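You operate a simulated robot arm through the tools that you are given. There is no shell and no other tool. Be economical: measure what you need, move in short steps, check, and stop when the job is done.

Carry out the task below with a simulated robot arm. There is one attempt and no reset: what you move stays moved.

Task
Put the pot one on the wooden top away on the top of the oiling bench. Take the silver nut on the wooden top and put it away on the top of the bolt cart. Put the 50 mm rod spacer from the steel top on the black nut and the 60 mm rod spacer on top of the silver pot five. Open the oven lid. Do these in any order. Set down upright: pot one.

Only the result counts: the job must be done as asked and must still hold three seconds after the hand-in. Knocking over, shifting, dropping, spilling or breaking anything else fails it. Lids that push on must go on centred and level and be pressed home; caps that screw on are set level and turned clockwise until they are tight.

Robot
A 6-joint arm with a fingered hand on a trunk, on a base that drives. Base frame: it is fixed to the floor where the robot stands at the start and does not move with it; the origin is under the middle of the robot, x ahead of it, y to its left, z up. Readings come in mm, rad, newtons and seconds.
With the tool pointing down near the work surface it reaches from about 220 to 480 mm from the robot's upright axis, wherever it stands. Its first joint turns from -2.897 to 2.897 rad. Places, roughly: black nut (4x5x2 cm) [-1300, 6500, 900]; oven lid [-10400, -3000, 800]; pot five [-1750, 6500, 1000]; pot one [500, 250, 750]; rod spacer [-1500, 6500, 1000]; silver nut (4x5x2 cm) [800, 600, 800]; top of the bolt cart [2400, -1700, 800]; top of the oiling bench [2200, -2600, 800]. Payload 2.3 kg.
The TCP is the grasp point between the finger pads, 22 mm short of the fingertips. In the tool frame z runs along the fingers and y along their closing line. The gripper opens to 112 mm. The gripper's body begins 60 mm behind the TCP. The gripper is a hand of 3 fingers: y runs from the thumb to the fingers, the wrist lies at [0, 0, -218] in the tool frame, and closing takes about 1.5 s.
Orientation is that of the tool frame in the base frame, as a unit quaternion [w, x, y, z]. With the fingers straight down and closing along the base's y, the tool's x points along the base's -x, its y along +y and its z along -z.

Tools
- The arm moves only by the tool servo_tool. Its argument "targets" is a list of rows, each a list of 6 numbers: the shift along the tool's x, y, z in mm, then the turn, a rotation vector about the tool's x, y, z in rad. In form: [[x, y, z, rx, ry, rz], ...]. A call has 1 to 20 rows; each row shifts and turns the commanded pose from where the row before left it, along the tool's axes as they then stand. "claw" is the gripper command, from -1 (shut) to 1 (fully open), values between in proportion, set as the call begins (left out, the last holds). Each row takes 0.2 s and may step no farther than 50 mm and 0.15 rad from the row before; otherwise, or with a gripper value out of range, the whole call is refused. A pose out of reach is approached as far as the arm can. The call stops where the force on the tool passes 40 N (or 10 N more than at its start, if that is more) or the arm is blocked; 0.2 s more then pass. Each finger travels about 72 mm/s and halts on what it meets, pressing with about 22 N; the grip force reading is that of the motor and also rises with nothing between the fingers. The clock runs only during rows and for 0.2 s after the last one: add rows that do not move to give the fingers time. The reply holds the time, the measured pose of the TCP, the force on the tool along the base axes, the opening and the grip force, in the units named above and with some noise, with the torque about the TCP (base axes, N m) and any sound that the robot's microphone picked up.
- Cameras (640 x 400 px; columns grow to the right, rows downward): "scene" is now at [16.7, 143.1, 1447.2]; the picture's right is [0.08, -1.00, 0.00], its down [-0.68, -0.06, -0.73] and it looks along [0.73, 0.06, -0.68] (base axes); focal length 250 px, centre (320, 200). "wrist" rides on the gripper at [66, 3, -81] in the tool frame; the picture's right is [-0.05, 1.00, 0.00], its down [-0.77, -0.04, -0.64] and it looks along [-0.63, -0.03, 0.77] (tool axes); focal length 275 px, centre (320, 200). There is no depth. A picture from a camera that has moved, and an enlarged one, comes with that camera's place and axes in the base frame and with its lens. The place of the scene camera against the robot may be out by one fixed shift of up to 12 mm in any direction.
- camera(camera): a new picture of that camera. The clock stands still meanwhile.
- raise_lower(by): slides the trunk up (or, below 0, down) by that many mm; the arm and the scene camera ride with it, the base frame stays. It gives what a move gives, with no picture.
- drive_base(legs): drives the robot by 1 to 6 legs, each [ahead, left, turn to the left] in mm, mm and rad, along the robot's own axes; the way and the turn of a leg run together, so that a leg with both is an arc; at most 1500 mm and 3.142 rad a leg. The arm and the cameras ride along, it lands a little off, and it stops where it bumps. It gives what a move gives.
- set_fingers(finger1, finger2, thumb_bend): sets how far each is bent, from 0 (flat) to 1 (curled in); at 0.3 the hand is open as for a grip, at 0.7 the pads meet at the TCP. One left out holds its place. A second passes; each finger stops where it meets its share of the squeeze, and holds until it gets a number again. A gripper value or a shape takes the hand back. It gives what a move gives, with no picture; readings hold the bend of each and the force on the fingers (four entries, about 0 where the hand has none), thumb and palm.
- hand_shape(shape): the hand has 3 fingers and takes this shape, open, in about a second: jaw (thumb against the fingers, like two jaws); tri (thumb and two fingers); tip (a fingertip pinch); poke (one finger out to press); point (the index stretched); flat (the hand flat); cup (the hand cupped); fist (a fist). The gripper value then closes the fingers along that shape, each until it touches; the sizes above hold for jaw. It gives what a move gives, with no picture.
- head_to(pan, tilt): turns the head with the scene camera to pan (to the left, within 2.705 rad either way) and tilt (down, from -0.506 to 1.204), counted from straight ahead of the robot. It gives what a move gives.
- inspect(camera, box): a new picture of the part [left, top, right, bottom] of that camera's present view, enlarged. The clock stands still meanwhile.
- close_job(): hands the job in; it is judged then, once.

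Go step by step. Nothing tells you exact positions but the pictures and the camera data: compare them with the known pose of the tool, close in by small moves and look again before you grip or let go. The budget is 165 turns and 112 pictures, counting those below and the enlarged ones. Unless the task says otherwise, let go and move clear before handing in.

The tools are called after ">>>" as name(argument=value, ...) on one line, values as JSON. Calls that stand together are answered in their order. servo_tool: Moves the arm, as the interface text tells. Its arguments: {"type":"object","properties":{"targets":{"type":"array","items":{"type":"array","items":{"type":"number"}}},"claw":{"type":"number"}},"required":["targets"]} The other tools are called the same way: raise_lower (by) slides the trunk up or down; hand_shape (shape) gives the hand a shape; set_fingers (finger1, finger2, thumb_bend) moves the fingers one by one; drive_base (legs) drives the base; head_to (pan, tilt) turns the head that bears the scene camera; camera (camera) takes a picture; inspect (camera, box) takes an enlarged picture of a part of a camera's view; close_job () hands the job in.

At the start:

```text
time: 0.0
tool_pos: [256.8, 135.4, 1136.9]
tool_rot: [0.0, -0.001, 1.0, 0.001]
wrist_force: [0.1, -0.7, -0.9]
wrist_torque: [0.0, 0.0, -0.01]
opening: 112.0
grasp_force: 0.0
shape: jaw
bend: [0.3, 0.3, 0.3]
finger forces: [0.0, 0.0, 0.0, 0.1, 0.1, 0.1]
trunk travel left (down, up): [-365.0, 225.0]
robot x, y, heading: [3.5, 1.9, 0.003]
head pan, tilt: [0.084, 0.75]
```

scene: 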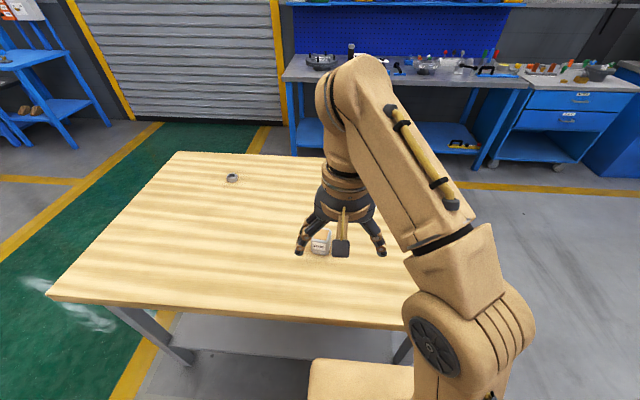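
wrist: 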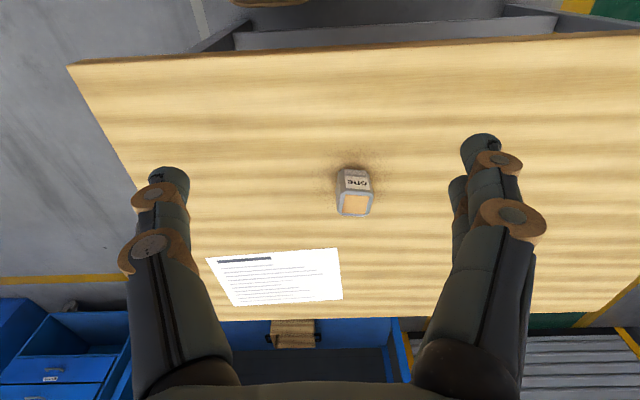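

I see pot one and the silver nut on the wooden top, and a paper note. I'll look closer at them first.

>>> inspect(camera="wrist", box=[190, 150, 390, 310])

>>> inspect(camera="scene", box=[200, 150, 400, 275])

>>> inspect(camera="scene", box=[280, 20, 640, 200])

```text
2.50 times, centred on (290, 230) of wrist
camera zoom: at [192.3, 138.2, 1217.4], right [0.05, 1.0, 0.0], down [0.77, -0.04, 0.64], along [0.64, -0.03, -0.77], focal length 688 px, centre (395, 125)
```

zoom: 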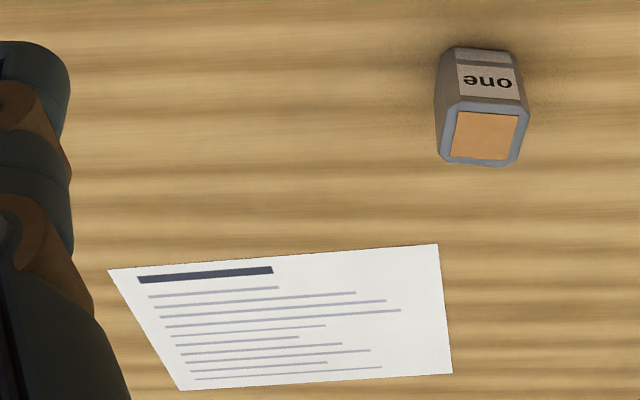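

```text
3.20 times, centred on (300, 212) of scene
camera zoom: at [16.7, 143.1, 1447.2], right [0.08, -1.0, 0.0], down [-0.68, -0.06, -0.73], along [0.73, 0.06, -0.68], focal length 800 px, centre (384, 160)
```

zoom: 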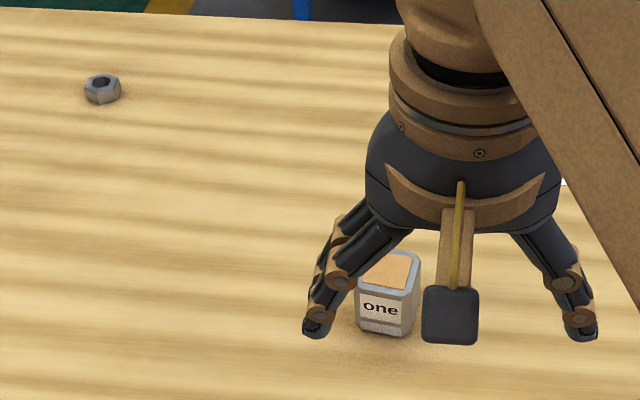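

```text
1.78 times, centred on (460, 110) of scene
camera zoom: at [16.7, 143.1, 1447.2], right [0.08, -1.0, 0.0], down [-0.68, -0.06, -0.73], along [0.73, 0.06, -0.68], focal length 444 px, centre (71, 360)
```

zoom: 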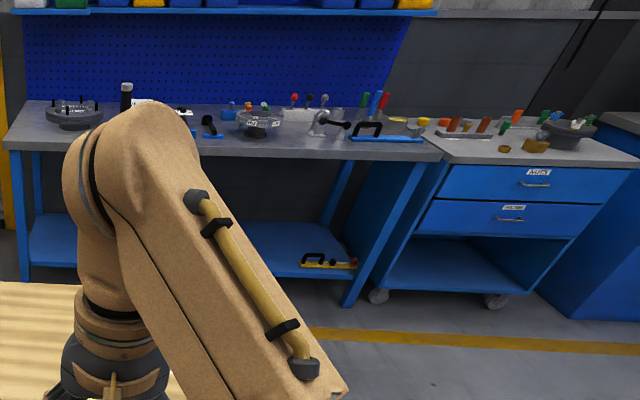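

Table spans roughly x 290–1070, y −260–965; pot one is near (553,195), the nut near (866,608). I'll look at the robot's base to see how close it may come to the table.

>>> head_to(pan=0.6, tilt=1.2)

>>> camera(camera="scene")

```text
time: 0.9
tool_pos: [257.0, 136.5, 1137.7]
tool_rot: [0.001, 0.0, 1.0, 0.001]
wrist_force: [0.3, -0.2, -0.1]
wrist_torque: [-0.02, 0.0, -0.04]
opening: 111.7
grasp_force: 0.1
shape: jaw
bend: [0.3, 0.3, 0.3]
finger forces: [0.0, 0.0, 0.0, 0.1, 0.0, 0.1]
trunk travel left (down, up): [-365.0, 225.0]
robot x, y, heading: [0.5, 0.4, 0.003]
head pan, tilt: [0.6, 1.201]
```

```text
106 pictures are left
camera scene: at [-19.6, 167.7, 1415.6], right [0.56, -0.83, 0.0], down [-0.77, -0.53, -0.36], along [0.3, 0.2, -0.93], focal length 250 px, centre (320, 200)
```

scene: 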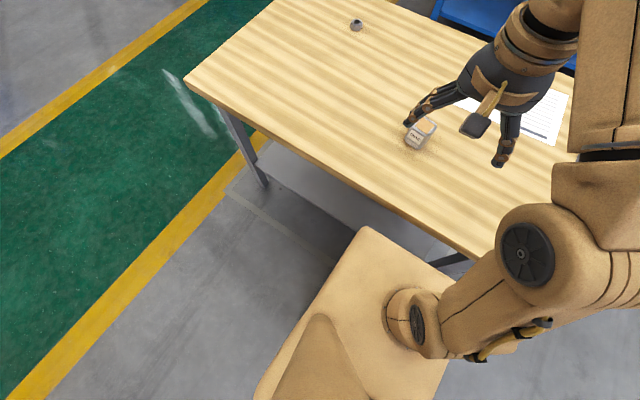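

The base's front edge seems about 95 mm from the table edge. I'll shift left and ahead a bit to put pot one inside the reach.

>>> drive_base(legs=[[0, 180, 0], [80, 0, 0]])

>>> camera(camera="scene")

```text
time: 3.1
tool_pos: [336.3, 320.0, 1137.6]
tool_rot: [0.001, 0.0, 1.0, 0.001]
wrist_force: [-0.4, -1.0, -0.3]
wrist_torque: [0.05, -0.03, 0.0]
opening: 111.6
grasp_force: 0.1
shape: jaw
bend: [0.3, 0.3, 0.3]
finger forces: [0.0, 0.1, 0.0, 0.1, 0.1, 0.0]
trunk travel left (down, up): [-365.0, 225.0]
robot x, y, heading: [77.6, 182.1, 0.004]
head pan, tilt: [0.6, 1.201]
```

```text
105 pictures are left
camera scene: at [59.3, 351.0, 1415.5], right [0.57, -0.82, 0.0], down [-0.77, -0.53, -0.36], along [0.3, 0.21, -0.93], focal length 250 px, centre (320, 200)
```

scene: 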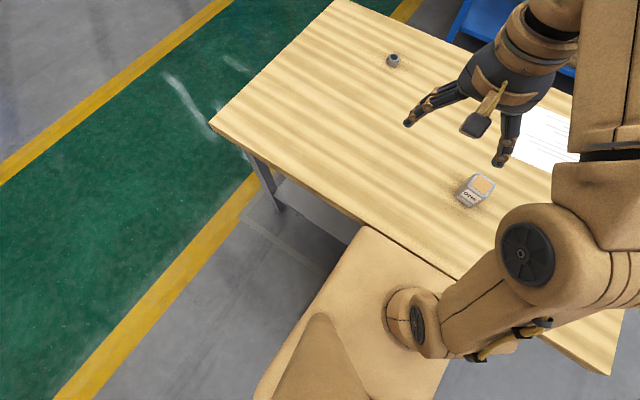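

Parallax puts the pot near (500, 180), table top near z 790. Moving the open hand above it.

>>> servo_tool(targets=[[-33, -28, 26, 0, 0, 0], [-33, -28, 26, 0, 0, 0], [-33, -28, 26, 0, 0, 0], [-33, -28, 26, 0, 0, 0], [-32, -28, 26, 0, 0, 0]], claw=1)

>>> camera(camera="wrist")

```text
refused: row 1 steps farther than a row can; nothing moved
```

```text
104 pictures are left
camera wrist: at [271.2, 321.7, 1217.2], right [0.05, 1.0, 0.0], down [0.77, -0.04, 0.64], along [0.64, -0.03, -0.77], focal length 275 px, centre (320, 200)
```

wrist: 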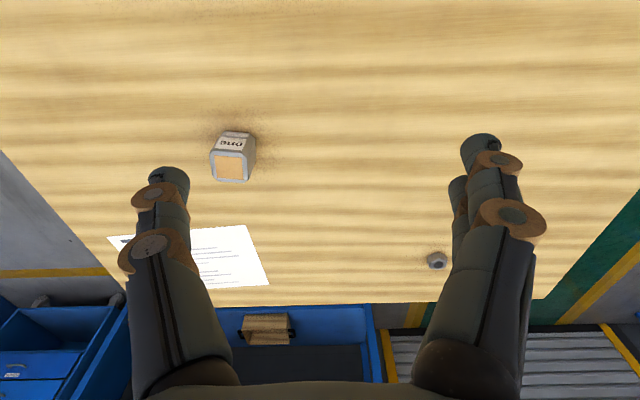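

Step too long; using shorter rows.

>>> servo_tool(targets=[[-27, -23, 22, 0, 0, 0], [-27, -23, 22, 0, 0, 0], [-27, -23, 22, 0, 0, 0], [-27, -23, 22, 0, 0, 0], [-27, -23, 22, 0, 0, 0], [-27, -23, 22, 0, 0, 0], [0, 0, 0, 0, 0, 0]], claw=1)

>>> camera(camera="wrist")

```text
time: 4.7
tool_pos: [496.3, 181.1, 1006.3]
tool_rot: [0.0, -0.001, 1.0, 0.001]
wrist_force: [-0.2, 0.2, -1.0]
wrist_torque: [-0.01, -0.02, 0.01]
opening: 111.9
grasp_force: 0.0
shape: jaw
bend: [0.3, 0.3, 0.3]
finger forces: [0.1, 0.0, 0.0, 0.0, 0.1, 0.0]
trunk travel left (down, up): [-365.0, 225.0]
robot x, y, heading: [77.7, 182.6, -0.0]
head pan, tilt: [0.6, 1.201]
```

```text
103 pictures are left
camera wrist: at [432.7, 182.9, 1085.8], right [0.05, 1.0, 0.0], down [0.77, -0.04, 0.64], along [0.64, -0.03, -0.77], focal length 275 px, centre (320, 200)
```

wrist: 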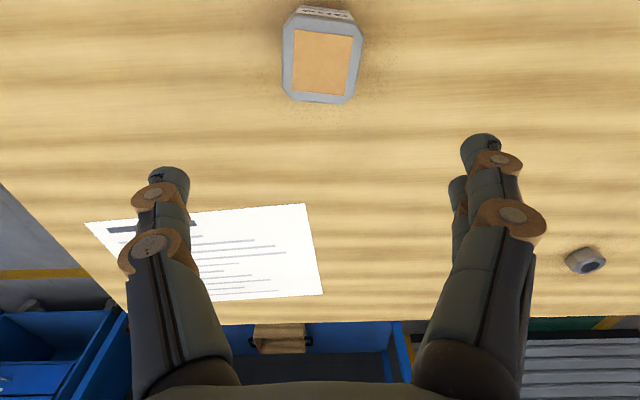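

Pot one's top centre is near (481,182,880), table at ~816. Moving over it and lowering part way.

>>> servo_tool(targets=[[14, 0, 40, 0, 0, 0], [0, 0, 40, 0, 0, 0], [0, 0, 0, 0, 0, 0]])

>>> camera(camera="wrist")

```text
time: 5.5
tool_pos: [481.1, 181.9, 926.4]
tool_rot: [0.001, 0.0, 1.0, 0.001]
wrist_force: [0.1, 0.1, -0.3]
wrist_torque: [0.0, 0.0, -0.03]
opening: 111.7
grasp_force: 0.0
shape: jaw
bend: [0.3, 0.3, 0.3]
finger forces: [0.0, 0.0, 0.0, 0.0, 0.0, 0.0]
trunk travel left (down, up): [-365.0, 225.0]
robot x, y, heading: [81.0, 182.9, 0.002]
head pan, tilt: [0.6, 1.201]
```

```text
102 pictures are left
camera wrist: at [417.1, 182.9, 1005.0], right [0.05, 1.0, 0.0], down [0.77, -0.04, 0.64], along [0.64, -0.03, -0.77], focal length 275 px, centre (320, 200)
```

wrist: 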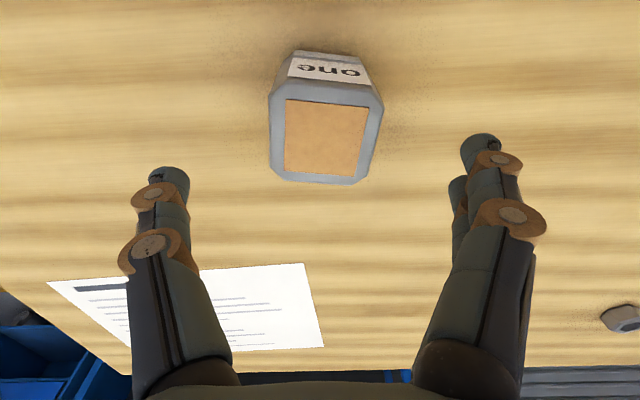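

Aligned. Lowering to z ≈ 852 and closing.

>>> servo_tool(targets=[[0, 0, 37, 0, 0, 0], [0, 0, 36, 0, 0, 0], [0, 0, 0, 0, 0, 0]])

>>> servo_tool(targets=[[0, 0, 0, 0, 0, 0], [0, 0, 0, 0, 0, 0], [0, 0, 0, 0, 0, 0], [0, 0, 0, 0, 0, 0], [0, 0, 0, 0, 0, 0], [0, 0, 0, 0, 0, 0], [0, 0, 0, 0, 0, 0], [0, 0, 0, 0, 0, 0]], claw=-1)

>>> camera(camera="wrist")

```text
time: 6.3
tool_pos: [481.7, 180.4, 852.9]
tool_rot: [0.001, 0.0, 1.0, 0.001]
wrist_force: [0.4, 0.2, 0.0]
wrist_torque: [0.02, -0.01, -0.02]
opening: 111.8
grasp_force: 0.0
shape: jaw
bend: [0.3, 0.3, 0.3]
finger forces: [0.0, 0.0, 0.0, 0.0, 0.1, 0.0]
trunk travel left (down, up): [-365.0, 225.0]
robot x, y, heading: [80.4, 182.2, 0.001]
head pan, tilt: [0.6, 1.201]
```

```text
time: 8.1
tool_pos: [481.2, 180.9, 852.4]
tool_rot: [0.001, 0.0, 1.0, 0.001]
wrist_force: [0.7, -0.8, 0.0]
wrist_torque: [0.01, 0.01, 0.0]
opening: 48.6
grasp_force: 21.6
shape: jaw
bend: [0.73, 0.73, 0.7]
finger forces: [9.7, 10.1, 0.1, 0.0, 19.6, 0.0]
trunk travel left (down, up): [-365.0, 225.0]
robot x, y, heading: [77.9, 184.4, 0.002]
head pan, tilt: [0.6, 1.201]
```

```text
101 pictures are left
camera wrist: at [417.0, 182.8, 932.0], right [0.05, 1.0, 0.0], down [0.77, -0.04, 0.64], along [0.64, -0.03, -0.77], focal length 275 px, centre (320, 200)
```

wrist: 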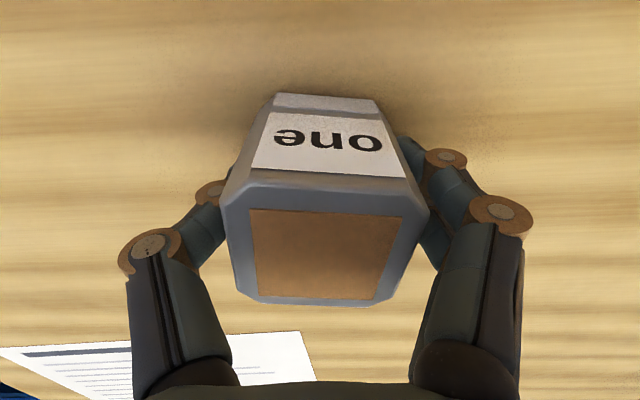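

Gripped at 48.6 mm. Lifting and bringing it closer to the body.

>>> servo_tool(targets=[[0, 0, -40, 0, 0, 0], [0, 0, -40, 0, 0, 0], [0, 0, -40, 0, 0, 0], [40, 0, 0, 0, 0, 0], [40, 0, 0, 0, 0, 0], [40, 0, 0, 0, 0, 0], [0, 0, 0, 0, 0, 0]])

>>> drive_base(legs=[[-200, 0, 0]])

>>> head_to(pan=-0.9, tilt=0.45)

>>> camera(camera="scene")

>>> camera(camera="wrist")

```text
time: 9.7
tool_pos: [363.5, 181.7, 971.9]
tool_rot: [0.001, 0.0, 1.0, 0.001]
wrist_force: [0.3, -0.5, -1.3]
wrist_torque: [-0.01, -0.01, -0.02]
opening: 48.5
grasp_force: 21.7
shape: jaw
bend: [0.73, 0.73, 0.7]
finger forces: [9.7, 10.2, 0.1, 0.0, 19.8, 0.0]
trunk travel left (down, up): [-365.0, 225.0]
robot x, y, heading: [75.9, 183.0, 0.003]
head pan, tilt: [0.6, 1.201]
```

```text
time: 11.3
tool_pos: [167.4, 181.9, 970.8]
tool_rot: [0.001, -0.001, 1.0, 0.001]
wrist_force: [-0.3, 0.4, -1.7]
wrist_torque: [-0.02, -0.03, 0.0]
opening: 48.6
grasp_force: 21.6
shape: jaw
bend: [0.73, 0.73, 0.7]
finger forces: [9.7, 10.1, 0.1, 0.0, 19.8, 0.0]
trunk travel left (down, up): [-365.0, 225.0]
robot x, y, heading: [-120.8, 179.1, 0.002]
head pan, tilt: [0.6, 1.201]
```

```text
time: 12.9
tool_pos: [167.9, 181.7, 971.8]
tool_rot: [0.001, -0.002, 1.0, 0.001]
wrist_force: [-0.4, -0.3, -1.1]
wrist_torque: [-0.01, -0.01, 0.06]
opening: 48.3
grasp_force: 22.3
shape: jaw
bend: [0.73, 0.73, 0.7]
finger forces: [9.7, 10.1, 0.0, 0.1, 19.8, 0.0]
trunk travel left (down, up): [-365.0, 225.0]
robot x, y, heading: [-116.5, 185.4, 0.001]
head pan, tilt: [-0.901, 0.45]
```

```text
100 pictures are left
camera scene: at [-126.6, 247.0, 1473.7], right [-0.78, -0.62, 0.0], down [-0.27, 0.34, -0.9], along [0.56, -0.7, -0.44], focal length 250 px, centre (320, 200)
```

scene: 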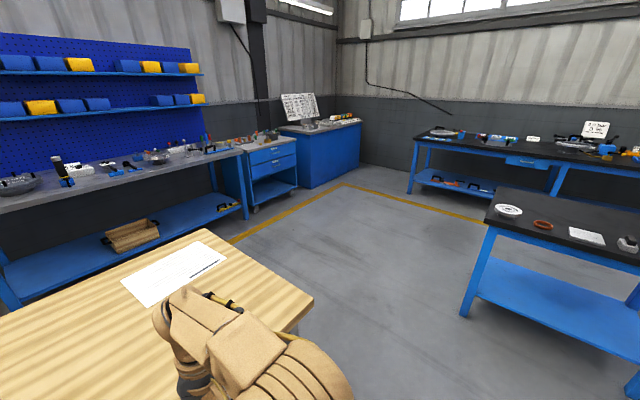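

```text
99 pictures are left
camera wrist: at [103.4, 184.2, 1050.9], right [0.04, 1.0, 0.0], down [0.77, -0.03, 0.64], along [0.64, -0.03, -0.77], focal length 275 px, centre (320, 200)
```

wrist: 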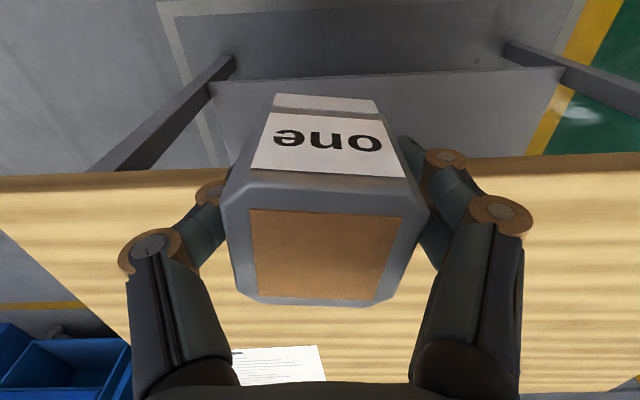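

Pot one is held. I'll zoom on the cart and the corner bench to plan the route.

>>> inspect(camera="scene", box=[200, 80, 400, 220])

```text
2.86 times, centred on (300, 150) of scene
camera zoom: at [-126.6, 247.0, 1473.7], right [-0.78, -0.62, 0.0], down [-0.27, 0.34, -0.9], along [0.56, -0.7, -0.44], focal length 714 px, centre (377, 343)
```

zoom: 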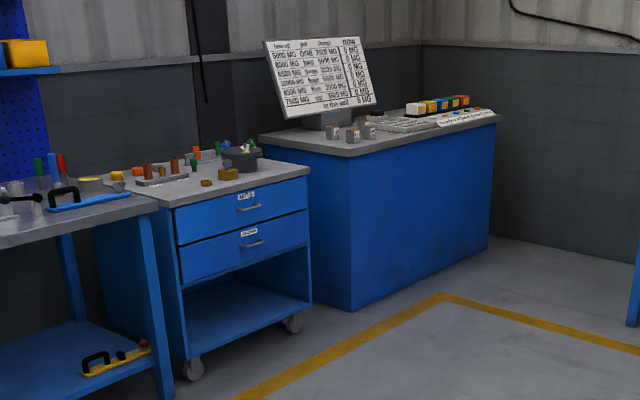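

The corner cabinet at about x 1915–2600, y −2090…−3400 is the oiling bench; the drawer cart is at x ≥ 1800, y −1110…−1780. Driving around the table with the pot.

>>> drive_base(legs=[[0, -900, 0], [700, -400, 0], [750, -1200, 0]])

>>> head_to(pan=0.0, tilt=0.6)

>>> camera(camera="scene")

```text
time: 28.3
tool_pos: [1569.1, -2377.1, 971.5]
tool_rot: [-0.001, 0.006, 1.0, 0.001]
wrist_force: [0.3, -0.3, -2.2]
wrist_torque: [-0.01, -0.01, 0.04]
opening: 48.4
grasp_force: 22.5
shape: jaw
bend: [0.73, 0.73, 0.7]
finger forces: [9.7, 10.1, 0.0, 0.0, 19.8, 0.0]
trunk travel left (down, up): [-365.0, 225.0]
robot x, y, heading: [1284.9, -2369.8, -0.014]
head pan, tilt: [-0.901, 0.45]
```

```text
time: 29.5
tool_pos: [1569.2, -2377.2, 969.2]
tool_rot: [0.0, 0.005, 1.0, 0.0]
wrist_force: [-0.4, 0.0, -0.8]
wrist_torque: [-0.01, 0.01, 0.0]
opening: 48.3
grasp_force: 21.8
shape: jaw
bend: [0.73, 0.73, 0.7]
finger forces: [9.7, 10.1, 0.1, 0.1, 19.8, 0.0]
trunk travel left (down, up): [-365.0, 225.0]
robot x, y, heading: [1282.9, -2368.8, -0.01]
head pan, tilt: [0.0, 0.6]
```

```text
97 pictures are left
camera scene: at [1308.1, -2236.3, 1460.1], right [-0.01, -1.0, 0.0], down [-0.56, 0.01, -0.83], along [0.83, -0.01, -0.56], focal length 250 px, centre (320, 200)
```

scene: 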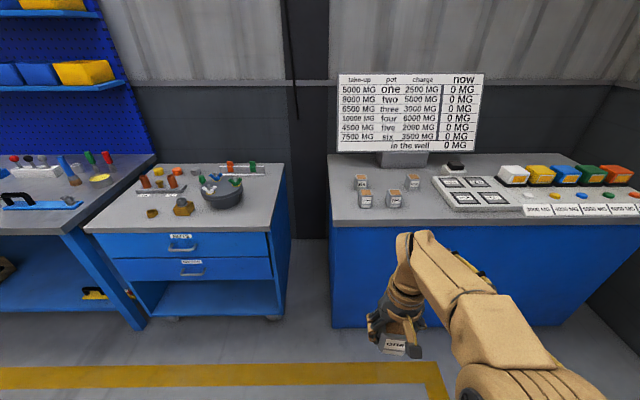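

This is the bench with other pots on it. Zooming to find a free spot.

>>> inspect(camera="scene", box=[320, 130, 640, 240])

>>> inspect(camera="scene", box=[80, 150, 300, 240])

```text
2.00 times, centred on (480, 185) of scene
camera zoom: at [1308.1, -2236.3, 1460.1], right [-0.01, -1.0, 0.0], down [-0.56, 0.01, -0.83], along [0.83, -0.01, -0.56], focal length 500 px, centre (0, 230)
```

zoom: 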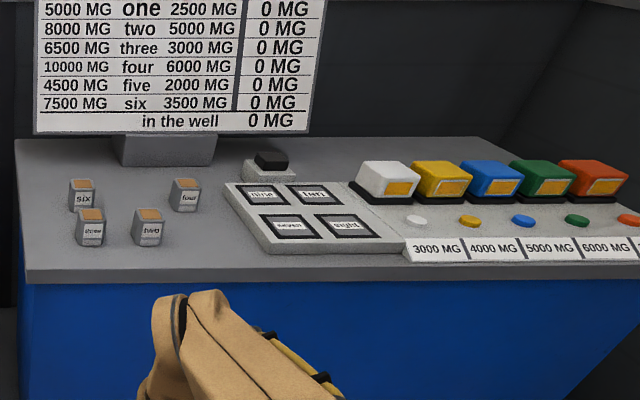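

```text
2.91 times, centred on (190, 195) of scene
camera zoom: at [1308.1, -2236.3, 1460.1], right [-0.01, -1.0, 0.0], down [-0.56, 0.01, -0.83], along [0.83, -0.01, -0.56], focal length 727 px, centre (698, 214)
```

zoom: 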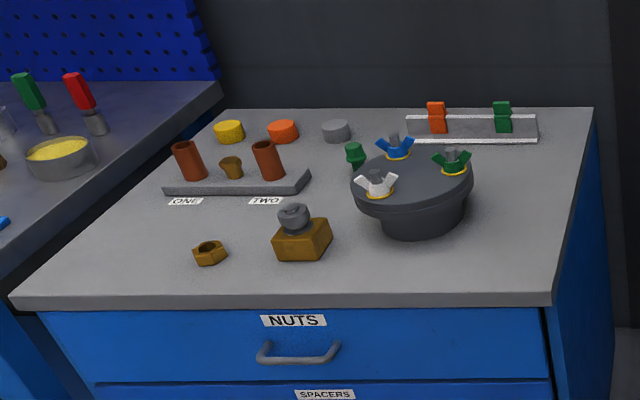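

There's free space between pots two/four and the number tray. I'll drive closer and triangulate.

>>> drive_base(legs=[[220, -270, 0.01]])

>>> camera(camera="scene")

>>> camera(camera="wrist")

```text
time: 31.7
tool_pos: [1785.7, -2648.9, 971.9]
tool_rot: [0.0, 0.002, 1.0, 0.002]
wrist_force: [0.4, -0.3, -1.7]
wrist_torque: [-0.01, -0.01, 0.01]
opening: 48.4
grasp_force: 21.9
shape: jaw
bend: [0.73, 0.73, 0.7]
finger forces: [9.7, 10.1, 0.0, 0.0, 19.8, 0.0]
trunk travel left (down, up): [-365.0, 225.0]
robot x, y, heading: [1499.7, -2649.9, -0.007]
head pan, tilt: [0.0, 0.6]
```

```text
94 pictures are left
camera scene: at [1524.0, -2510.1, 1460.2], right [0.0, -1.0, 0.0], down [-0.57, 0.0, -0.82], along [0.82, 0.0, -0.57], focal length 250 px, centre (320, 200)
```

scene: 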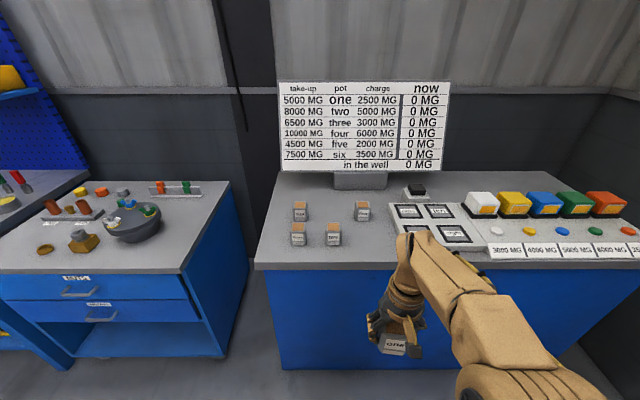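

```text
93 pictures are left
camera wrist: at [1721.9, -2646.3, 1050.8], right [0.05, 1.0, 0.0], down [0.77, -0.04, 0.64], along [0.64, -0.03, -0.77], focal length 275 px, centre (320, 200)
```

wrist: 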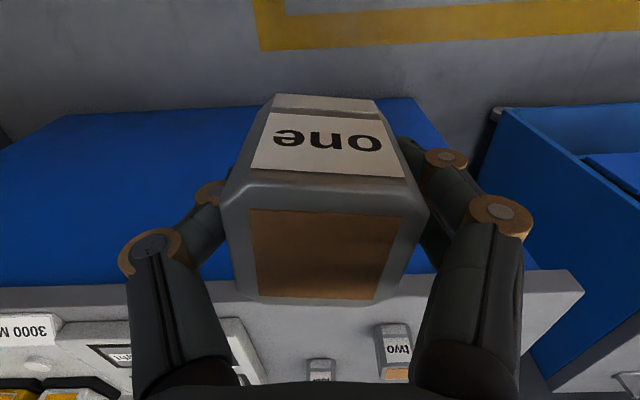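

Bench top is about z 840, front edge x≈2040; free spot at (2140,−2678). Driving closer.

>>> drive_base(legs=[[220, -28, 0.007]])

>>> camera(camera="scene")

>>> camera(camera="wrist")

```text
time: 33.4
tool_pos: [2006.6, -2675.8, 971.6]
tool_rot: [0.0, -0.002, 1.0, 0.002]
wrist_force: [0.8, 0.7, -2.6]
wrist_torque: [-0.01, 0.0, 0.01]
opening: 48.4
grasp_force: 22.5
shape: jaw
bend: [0.73, 0.73, 0.7]
finger forces: [9.7, 10.1, 0.1, 0.0, 19.8, 0.0]
trunk travel left (down, up): [-365.0, 225.0]
robot x, y, heading: [1717.7, -2676.4, -0.0]
head pan, tilt: [0.0, 0.6]
```

```text
92 pictures are left
camera scene: at [1743.9, -2538.1, 1460.1], right [0.0, -1.0, 0.0], down [-0.57, 0.0, -0.82], along [0.82, 0.0, -0.57], focal length 250 px, centre (320, 200)
```

scene: 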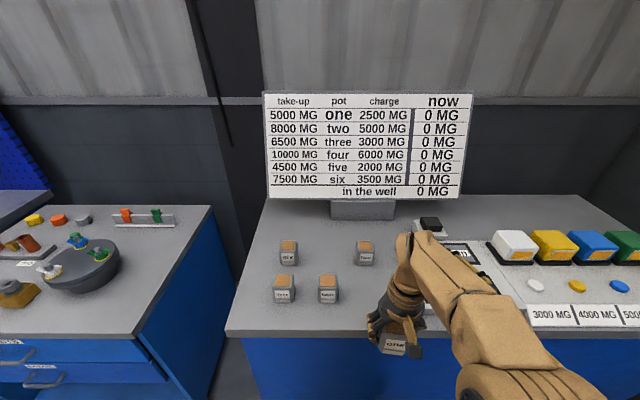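

```text
91 pictures are left
camera wrist: at [1942.6, -2673.0, 1050.8], right [0.04, 1.0, 0.0], down [0.77, -0.04, 0.64], along [0.64, -0.03, -0.77], focal length 275 px, centre (320, 200)
```

wrist: 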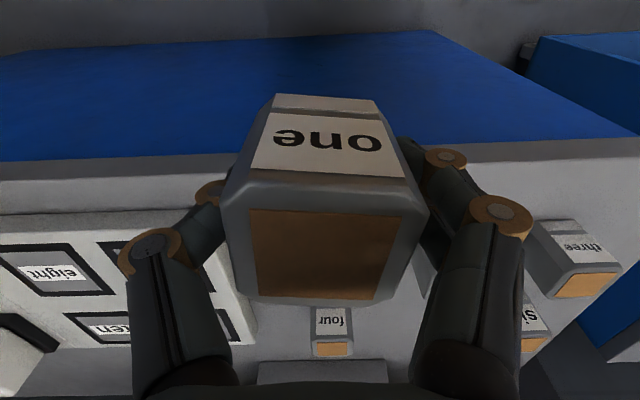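

Refined: bench top ~z 810, edge ~x 2090. Moving pot one over the gap and lowering part way.

>>> servo_tool(targets=[[-41, -3, 0, 0, 0, 0], [-41, -3, 0, 0, 0, 0], [-41, -3, 0, 0, 0, 0], [-41, -3, 0, 0, 0, 0], [0, 0, 35, 0, 0, 0], [0, 0, 35, 0, 0, 0], [0, 0, 0, 0, 0, 0]])

>>> camera(camera="scene")

>>> camera(camera="wrist")

```text
time: 35.0
tool_pos: [2170.0, -2686.9, 900.6]
tool_rot: [0.001, -0.002, 1.0, 0.001]
wrist_force: [0.3, -0.3, -1.2]
wrist_torque: [0.03, 0.0, 0.01]
opening: 48.3
grasp_force: 21.7
shape: jaw
bend: [0.73, 0.73, 0.7]
finger forces: [9.7, 10.1, 0.0, 0.1, 19.8, 0.1]
trunk travel left (down, up): [-365.0, 225.0]
robot x, y, heading: [1719.4, -2672.5, 0.005]
head pan, tilt: [0.0, 0.6]
```

```text
90 pictures are left
camera scene: at [1742.9, -2538.0, 1460.1], right [0.0, -1.0, 0.0], down [-0.56, 0.0, -0.83], along [0.83, 0.0, -0.56], focal length 250 px, centre (320, 200)
```

scene: 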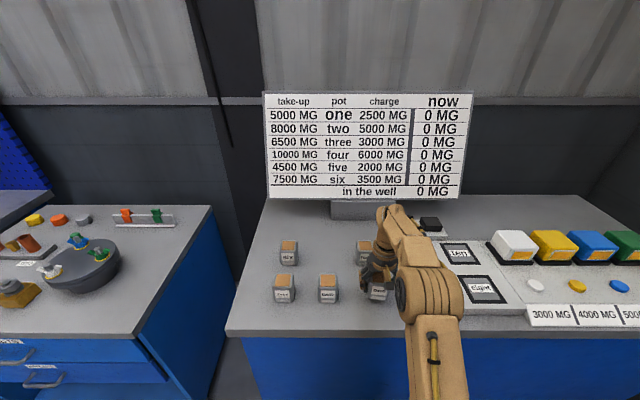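

```text
89 pictures are left
camera wrist: at [2107.0, -2684.3, 980.4], right [0.04, 1.0, 0.0], down [0.77, -0.04, 0.64], along [0.64, -0.03, -0.77], focal length 275 px, centre (320, 200)
```

wrist: 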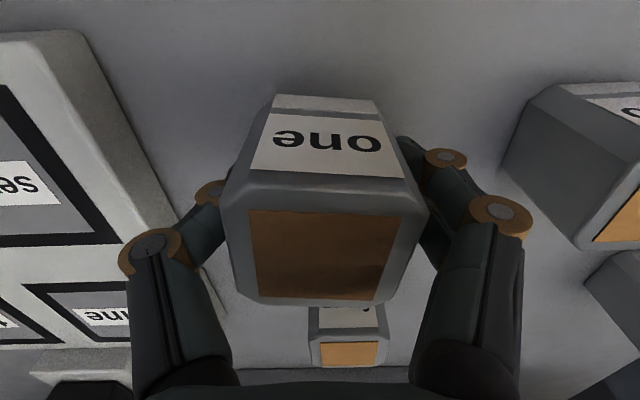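

The spot is clear on both sides. Lowering gently.

>>> servo_tool(targets=[[0, 0, 25, 0, 0, 0], [0, 0, 18, 0, 0, 0], [0, 0, 5, 0, 0, 0], [0, 0, 0, 0, 0, 0]])

>>> servo_tool(targets=[[0, 0, 2, 0, 0, 0], [0, 0, 0, 0, 0, 0]])

>>> camera(camera="wrist")

```text
time: 35.8
tool_pos: [2169.9, -2685.4, 861.1]
tool_rot: [0.007, 0.0, 1.0, 0.002]
wrist_force: [-3.6, -0.6, 28.2]
wrist_torque: [0.05, 0.04, -0.1]
opening: 49.4
grasp_force: 21.9
shape: jaw
bend: [0.75, 0.75, 0.71]
finger forces: [11.6, 12.2, 0.0, 0.1, 23.8, 0.0]
trunk travel left (down, up): [-365.0, 225.0]
robot x, y, heading: [1718.1, -2675.0, 0.0]
head pan, tilt: [0.0, 0.6]
stopped in row 3: the force on the tool passed its limit (the readings are from after the stop); the commanded pose is now the measured one
```

```text
time: 36.1
tool_pos: [2169.6, -2686.1, 862.5]
tool_rot: [0.01, 0.0, 1.0, 0.001]
wrist_force: [-7.8, -0.9, 27.1]
wrist_torque: [0.05, 0.11, -0.13]
opening: 49.8
grasp_force: 22.0
shape: jaw
bend: [0.75, 0.75, 0.71]
finger forces: [11.5, 11.6, 0.0, 0.1, 24.2, 0.1]
trunk travel left (down, up): [-365.0, 225.0]
robot x, y, heading: [1722.4, -2676.9, 0.003]
head pan, tilt: [0.0, 0.6]
stopped in row 1: the force on the tool passed its limit (the readings are from after the stop); the commanded pose is now the measured one
```

```text
88 pictures are left
camera wrist: at [2104.0, -2683.8, 939.9], right [0.05, 1.0, 0.0], down [0.76, -0.04, 0.65], along [0.65, -0.03, -0.76], focal length 275 px, centre (320, 200)
```

wrist: 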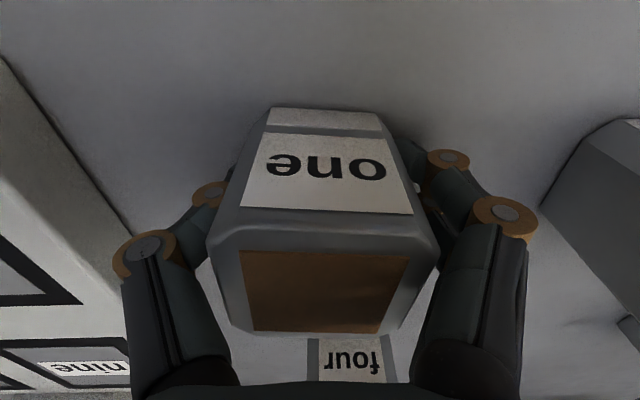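

Contact made; relieving the press slightly, then releasing.

>>> servo_tool(targets=[[0, 0, -1.5, 0, 0, 0], [0, 0, 0, 0, 0, 0]])

>>> servo_tool(targets=[[0, 0, 0, 0, 0, 0], [0, 0, 0, 0, 0, 0], [0, 0, 0, 0, 0, 0], [0, 0, 0, 0, 0, 0], [0, 0, 0, 0, 0, 0], [0, 0, 0, 0, 0, 0]], claw=0.8)

>>> camera(camera="wrist")

```text
time: 36.8
tool_pos: [2170.1, -2686.8, 863.4]
tool_rot: [0.008, -0.001, 1.0, 0.001]
wrist_force: [-6.4, -0.9, 23.3]
wrist_torque: [0.01, 0.08, -0.12]
opening: 49.4
grasp_force: 22.0
shape: jaw
bend: [0.75, 0.75, 0.71]
finger forces: [10.6, 11.5, 0.0, 0.1, 24.1, 0.1]
trunk travel left (down, up): [-365.0, 225.0]
robot x, y, heading: [1721.3, -2677.1, 0.003]
head pan, tilt: [0.0, 0.6]
```

```text
time: 37.4
tool_pos: [2173.7, -2685.1, 862.2]
tool_rot: [0.009, -0.002, 1.0, 0.002]
wrist_force: [1.3, 2.1, 7.2]
wrist_torque: [-0.32, -0.01, 0.08]
opening: 100.5
grasp_force: 0.1
shape: jaw
bend: [0.47, 0.48, 0.44]
finger forces: [0.3, 0.2, 0.1, 0.0, 6.6, 0.0]
trunk travel left (down, up): [-365.0, 225.0]
robot x, y, heading: [1719.7, -2674.3, 0.007]
head pan, tilt: [0.0, 0.6]
stopped in row 3: the force on the tool passed its limit (the readings are from after the stop); the commanded pose is now the measured one
```

```text
87 pictures are left
camera wrist: at [2107.8, -2682.6, 939.3], right [0.04, 1.0, 0.0], down [0.76, -0.04, 0.65], along [0.65, -0.02, -0.76], focal length 275 px, centre (320, 200)
```

wrist: 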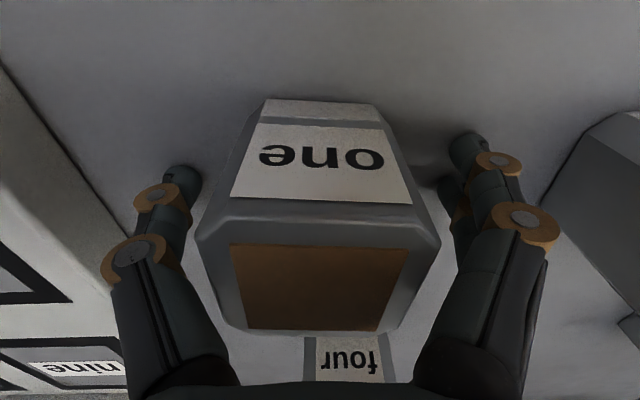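

Pot stands on the bench, released. Rising straight up.

>>> servo_tool(targets=[[0, 0, -15, 0, 0, 0], [0, 0, -30, 0, 0, 0], [0, 0, -40, 0, 0, 0], [0, 0, -40, 0, 0, 0], [0, 0, 0, 0, 0, 0]])

>>> camera(camera="wrist")

```text
time: 38.6
tool_pos: [2171.4, -2687.2, 985.7]
tool_rot: [0.008, -0.002, 1.0, 0.002]
wrist_force: [-0.6, 0.8, -0.1]
wrist_torque: [0.01, 0.01, 0.03]
opening: 101.2
grasp_force: 0.0
shape: jaw
bend: [0.48, 0.48, 0.44]
finger forces: [0.0, 0.0, 0.0, 0.1, 0.0, 0.1]
trunk travel left (down, up): [-365.0, 225.0]
robot x, y, heading: [1722.3, -2680.2, 0.002]
head pan, tilt: [0.0, 0.6]
```

```text
86 pictures are left
camera wrist: at [2105.6, -2685.4, 1064.9], right [0.04, 1.0, 0.0], down [0.76, -0.04, 0.65], along [0.65, -0.03, -0.76], focal length 275 px, centre (320, 200)
```

wrist: 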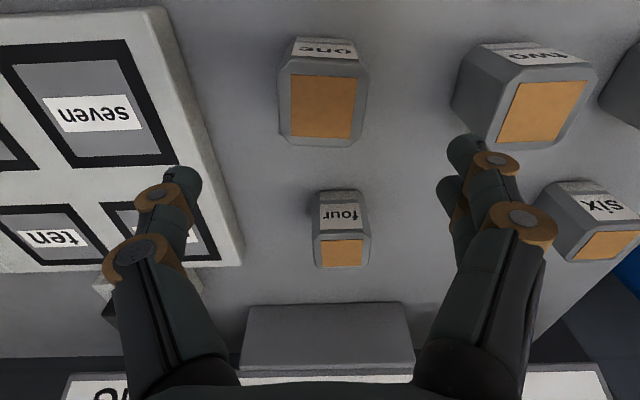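

Pot one stands on the bench. Now retracting and driving round to the far side of the wooden table for the nut.

>>> servo_tool(targets=[[40, 0, -10, 0, 0.008, 0], [40, 0, -10, 0, 0.008, 0], [40, 0, -10, 0, 0, 0], [30, 0, 0, 0, 0, 0], [0, 0, 0, 0, 0, 0]], claw=1)

>>> drive_base(legs=[[-400, 0, 0], [0, 1400, 0], [0, 1200, 0], [0, 640, 0], [0, 0, 3.138]])

>>> head_to(pan=0.0, tilt=0.9)

>>> camera(camera="scene")

>>> camera(camera="wrist")

```text
time: 39.8
tool_pos: [2021.5, -2685.4, 1014.8]
tool_rot: [0.0, -0.002, 1.0, 0.001]
wrist_force: [0.2, -0.1, 0.5]
wrist_torque: [-0.02, 0.0, 0.01]
opening: 111.8
grasp_force: 0.0
shape: jaw
bend: [0.3, 0.3, 0.3]
finger forces: [0.0, 0.0, 0.0, 0.0, 0.0, 0.1]
trunk travel left (down, up): [-365.0, 225.0]
robot x, y, heading: [1722.3, -2672.4, 0.003]
head pan, tilt: [0.0, 0.6]
```

```text
time: 65.1
tool_pos: [1072.3, 569.4, 1014.1]
tool_rot: [0.001, 1.0, 0.005, 0.0]
wrist_force: [0.2, 0.3, -1.0]
wrist_torque: [0.0, 0.01, 0.01]
opening: 111.9
grasp_force: 0.0
shape: jaw
bend: [0.3, 0.3, 0.3]
finger forces: [0.0, 0.0, 0.0, 0.0, 0.0, 0.0]
trunk travel left (down, up): [-365.0, 225.0]
robot x, y, heading: [1376.5, 561.2, -3.13]
head pan, tilt: [0.0, 0.6]
```

```text
time: 65.9
tool_pos: [1073.5, 571.1, 1014.9]
tool_rot: [0.001, 1.0, 0.006, 0.0]
wrist_force: [0.0, 1.0, 0.6]
wrist_torque: [0.0, -0.03, -0.02]
opening: 111.9
grasp_force: 0.0
shape: jaw
bend: [0.3, 0.3, 0.3]
finger forces: [0.0, 0.0, 0.0, 0.0, 0.1, 0.0]
trunk travel left (down, up): [-365.0, 225.0]
robot x, y, heading: [1373.9, 562.7, -3.134]
head pan, tilt: [0.0, 0.901]
```

```text
85 pictures are left
camera scene: at [1353.7, 416.7, 1435.4], right [-0.01, 1.0, 0.0], down [0.78, 0.01, -0.62], along [-0.62, -0.01, -0.78], focal length 250 px, centre (320, 200)
```

scene: 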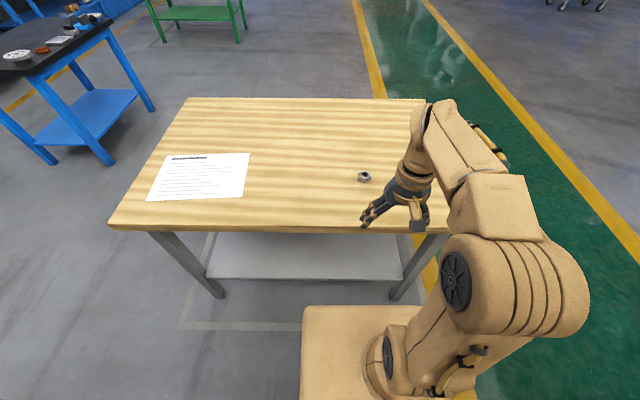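

```text
84 pictures are left
camera wrist: at [1141.5, 567.9, 1094.6], right [-0.04, -1.0, 0.0], down [-0.77, 0.03, 0.64], along [-0.64, 0.02, -0.77], focal length 275 px, centre (320, 200)
```

wrist: 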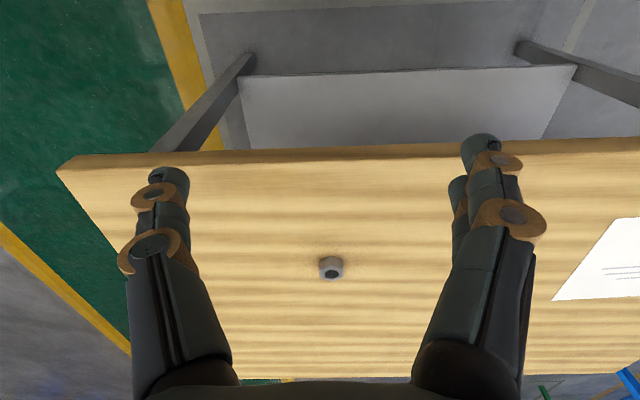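

Nut near (792,562). Driving 150 mm closer and moving above it.

>>> drive_base(legs=[[150, 0, -0.007]])

>>> servo_tool(targets=[[-40, 0, 20, 0, 0, 0], [-40, 0, 20, 0, 0, 0], [-30, 0, 20, 0, 0, 0], [0, 0, 30, 0, 0, 0], [0, 0, 0, 0, 0, 0]])

>>> camera(camera="wrist")

```text
time: 67.3
tool_pos: [923.7, 572.4, 1015.3]
tool_rot: [0.002, 1.0, 0.001, 0.0]
wrist_force: [0.2, 0.3, 0.8]
wrist_torque: [-0.01, 0.0, 0.01]
opening: 111.8
grasp_force: 0.0
shape: jaw
bend: [0.3, 0.3, 0.3]
finger forces: [0.0, 0.0, 0.0, 0.0, 0.0, 0.0]
trunk travel left (down, up): [-365.0, 225.0]
robot x, y, heading: [1224.1, 561.2, -3.137]
head pan, tilt: [0.0, 0.901]
```

```text
time: 68.5
tool_pos: [814.0, 571.2, 924.2]
tool_rot: [0.002, 1.0, 0.001, 0.0]
wrist_force: [-0.8, 0.3, -0.1]
wrist_torque: [-0.02, 0.02, 0.01]
opening: 112.0
grasp_force: 0.0
shape: jaw
bend: [0.3, 0.3, 0.3]
finger forces: [0.0, 0.1, 0.1, 0.0, 0.0, 0.0]
trunk travel left (down, up): [-365.0, 225.0]
robot x, y, heading: [1227.2, 562.6, -3.136]
head pan, tilt: [0.0, 0.901]
```

```text
83 pictures are left
camera wrist: at [881.6, 567.7, 1004.2], right [-0.04, -1.0, 0.0], down [-0.77, 0.04, 0.64], along [-0.64, 0.03, -0.77], focal length 275 px, centre (320, 200)
```

wrist: 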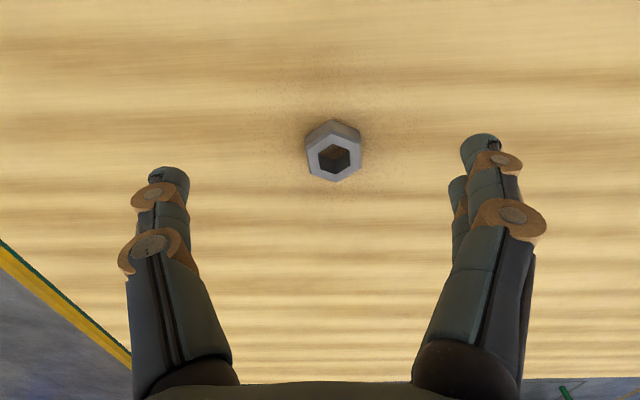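

Centering over the nut and lowering part way.

>>> servo_tool(targets=[[-38, 9, 20, 0, 0, 0], [0, 0, 30, 0, 0, 0], [0, 0, 0, 0, 0, 0]])

>>> camera(camera="wrist")

```text
time: 69.3
tool_pos: [776.7, 560.1, 874.8]
tool_rot: [0.001, 1.0, 0.0, 0.0]
wrist_force: [0.0, 0.1, 0.3]
wrist_torque: [0.0, 0.0, -0.01]
opening: 111.8
grasp_force: 0.0
shape: jaw
bend: [0.3, 0.3, 0.3]
finger forces: [0.0, 0.0, 0.0, 0.0, 0.1, 0.1]
trunk travel left (down, up): [-365.0, 225.0]
robot x, y, heading: [1224.1, 558.7, -3.14]
head pan, tilt: [0.0, 0.901]
```

```text
82 pictures are left
camera wrist: at [844.5, 558.6, 954.5], right [-0.04, -1.0, 0.0], down [-0.77, 0.04, 0.64], along [-0.64, 0.03, -0.77], focal length 275 px, centre (320, 200)
```

wrist: 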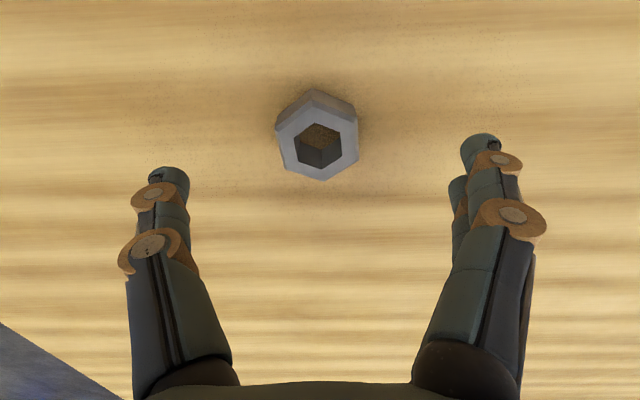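

Lowering carefully toward the table with the hand open.

>>> servo_tool(targets=[[-3, -2, 25, 0, 0, 0], [0, 0, 10, 0, 0, 0], [0, 0, 0, 0, 0, 0]])

>>> camera(camera="wrist")

```text
time: 70.1
tool_pos: [772.4, 564.5, 840.3]
tool_rot: [0.002, 1.0, 0.0, -0.001]
wrist_force: [-0.4, -0.3, 4.3]
wrist_torque: [-0.04, 0.05, 0.02]
opening: 112.1
grasp_force: 0.0
shape: jaw
bend: [0.3, 0.3, 0.3]
finger forces: [1.1, 1.1, 0.0, 0.0, 1.9, 0.0]
trunk travel left (down, up): [-365.0, 225.0]
robot x, y, heading: [1228.5, 564.0, -3.14]
head pan, tilt: [0.0, 0.901]
```

```text
81 pictures are left
camera wrist: at [841.3, 560.3, 920.0], right [-0.04, -1.0, 0.0], down [-0.77, 0.04, 0.64], along [-0.64, 0.03, -0.77], focal length 275 px, centre (320, 200)
```

wrist: 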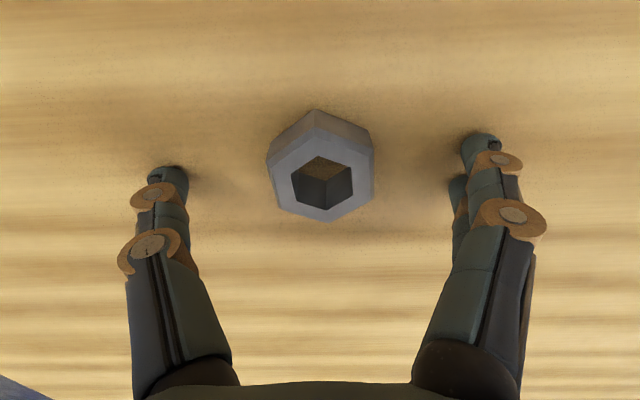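

Fingertips just touch the table (table ≈ 818). Raising 3 mm and closing on the nut.

>>> servo_tool(targets=[[0, 0, -3, 0, 0, 0], [0, 0, 0, 0, 0, 0]])

>>> servo_tool(targets=[[0, 0, 0, 0, 0, 0], [0, 0, 0, 0, 0, 0], [0, 0, 0, 0, 0, 0], [0, 0, 0, 0, 0, 0], [0, 0, 0, 0, 0, 0], [0, 0, 0, 0, 0, 0], [0, 0, 0, 0, 0, 0], [0, 0, 0, 0, 0, 0]], claw=-1)

>>> camera(camera="wrist")

```text
time: 70.7
tool_pos: [773.9, 564.7, 842.7]
tool_rot: [0.001, 1.0, 0.001, 0.0]
wrist_force: [0.5, -0.2, -0.2]
wrist_torque: [-0.01, 0.01, 0.0]
opening: 111.9
grasp_force: 0.1
shape: jaw
bend: [0.3, 0.3, 0.3]
finger forces: [0.0, 0.0, 0.1, 0.0, 0.0, 0.0]
trunk travel left (down, up): [-365.0, 225.0]
robot x, y, heading: [1223.0, 560.0, -3.137]
head pan, tilt: [0.0, 0.901]
```

```text
time: 72.5
tool_pos: [773.0, 564.6, 843.3]
tool_rot: [0.001, 1.0, 0.0, -0.001]
wrist_force: [0.9, 0.1, -0.9]
wrist_torque: [0.04, -0.02, 0.01]
opening: 28.3
grasp_force: 22.2
shape: jaw
bend: [0.73, 0.73, 0.7]
finger forces: [10.6, 7.8, 0.0, 0.0, 19.7, 0.0]
trunk travel left (down, up): [-365.0, 225.0]
robot x, y, heading: [1225.8, 558.6, -3.139]
head pan, tilt: [0.0, 0.901]
```

```text
80 pictures are left
camera wrist: at [841.4, 560.6, 922.6], right [-0.04, -1.0, 0.0], down [-0.77, 0.04, 0.64], along [-0.64, 0.03, -0.77], focal length 275 px, centre (320, 200)
```

wrist: 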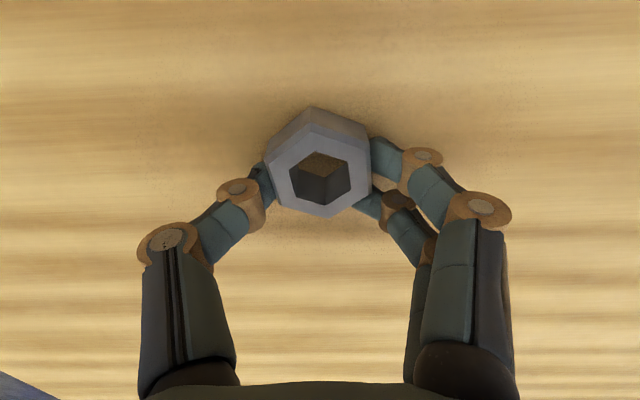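

Closed on the nut. Lifting to check the hold.

>>> servo_tool(targets=[[0, 0, -10, 0, 0, 0], [0, 0, -30, 0, 0, 0], [0, 0, -40, 0, 0, 0], [0, 0, -40, 0, 0, 0], [40, 0, -10, 0, 0, 0], [40, 0, 0, 0, 0, 0], [40, 0, 0, 0, 0, 0], [0, 0, 0, 0, 0, 0]])

>>> camera(camera="wrist")

```text
time: 74.3
tool_pos: [892.6, 564.6, 975.0]
tool_rot: [0.002, 1.0, 0.0, 0.0]
wrist_force: [0.6, 0.6, -1.2]
wrist_torque: [-0.02, 0.01, 0.01]
opening: 28.2
grasp_force: 22.1
shape: jaw
bend: [0.73, 0.73, 0.7]
finger forces: [11.0, 9.0, 0.0, 0.0, 19.4, 0.0]
trunk travel left (down, up): [-365.0, 225.0]
robot x, y, heading: [1224.0, 563.2, -3.132]
head pan, tilt: [0.0, 0.901]
```

```text
79 pictures are left
camera wrist: at [960.8, 562.4, 1055.0], right [-0.04, -1.0, 0.0], down [-0.77, 0.04, 0.64], along [-0.64, 0.03, -0.77], focal length 275 px, centre (320, 200)
```

wrist: 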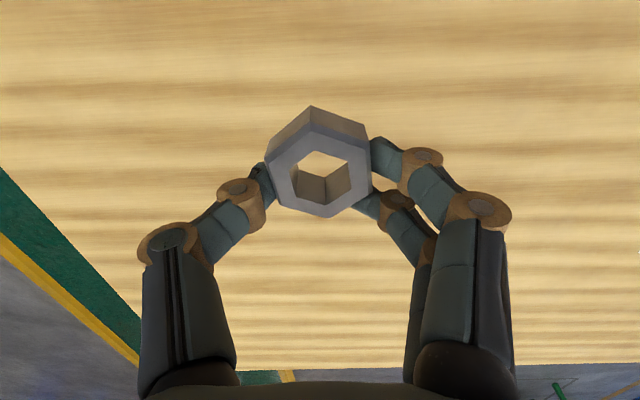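

Nut is securely held. Driving to the front of the bolt cart.

>>> drive_base(legs=[[-130, 0, 0], [0, 0, 3.135], [0, -1250, 0], [0, -1230, 0], [220, 0, 0]])

>>> head_to(pan=0.0, tilt=0.7)

>>> camera(camera="scene")

>>> camera(camera="wrist")

```text
time: 95.7
tool_pos: [1693.6, -1954.0, 976.0]
tool_rot: [0.0, 0.037, 0.999, 0.002]
wrist_force: [-0.4, 0.4, -1.3]
wrist_torque: [0.0, 0.02, 0.01]
opening: 28.0
grasp_force: 22.0
shape: jaw
bend: [0.73, 0.73, 0.7]
finger forces: [11.1, 8.8, 0.0, 0.0, 19.4, 0.0]
trunk travel left (down, up): [-365.0, 225.0]
robot x, y, heading: [1360.1, -1923.2, -0.07]
head pan, tilt: [0.0, 0.901]
```

```text
time: 96.5
tool_pos: [1693.2, -1952.1, 975.7]
tool_rot: [0.0, 0.037, 0.999, 0.002]
wrist_force: [-0.3, -0.3, -1.6]
wrist_torque: [0.0, 0.0, 0.03]
opening: 27.9
grasp_force: 21.7
shape: jaw
bend: [0.73, 0.73, 0.7]
finger forces: [11.1, 8.8, 0.1, 0.0, 19.4, 0.1]
trunk travel left (down, up): [-365.0, 225.0]
robot x, y, heading: [1362.6, -1923.1, -0.075]
head pan, tilt: [0.0, 0.7]
```

```text
78 pictures are left
camera scene: at [1392.3, -1789.1, 1451.5], right [-0.07, -1.0, 0.0], down [-0.64, 0.05, -0.76], along [0.76, -0.06, -0.64], focal length 250 px, centre (320, 200)
```

scene: 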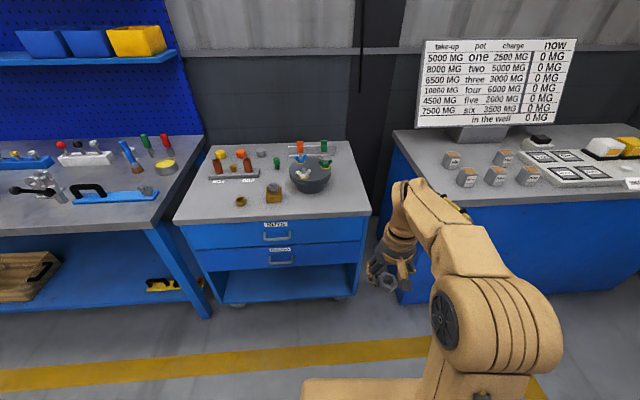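

```text
77 pictures are left
camera wrist: at [1629.7, -1945.8, 1055.1], right [0.12, 0.99, 0.0], down [0.77, -0.1, 0.64], along [0.63, -0.07, -0.77], focal length 275 px, centre (320, 200)
```

wrist: 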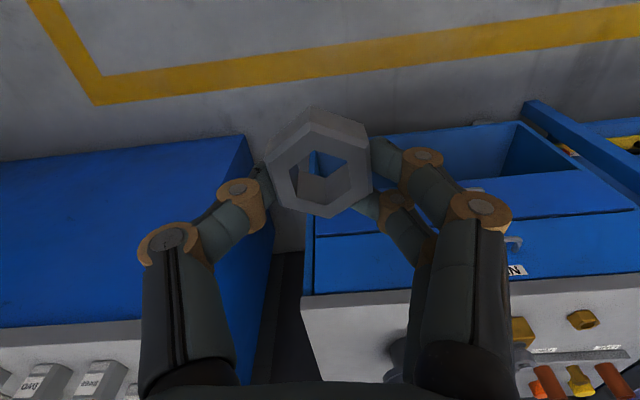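

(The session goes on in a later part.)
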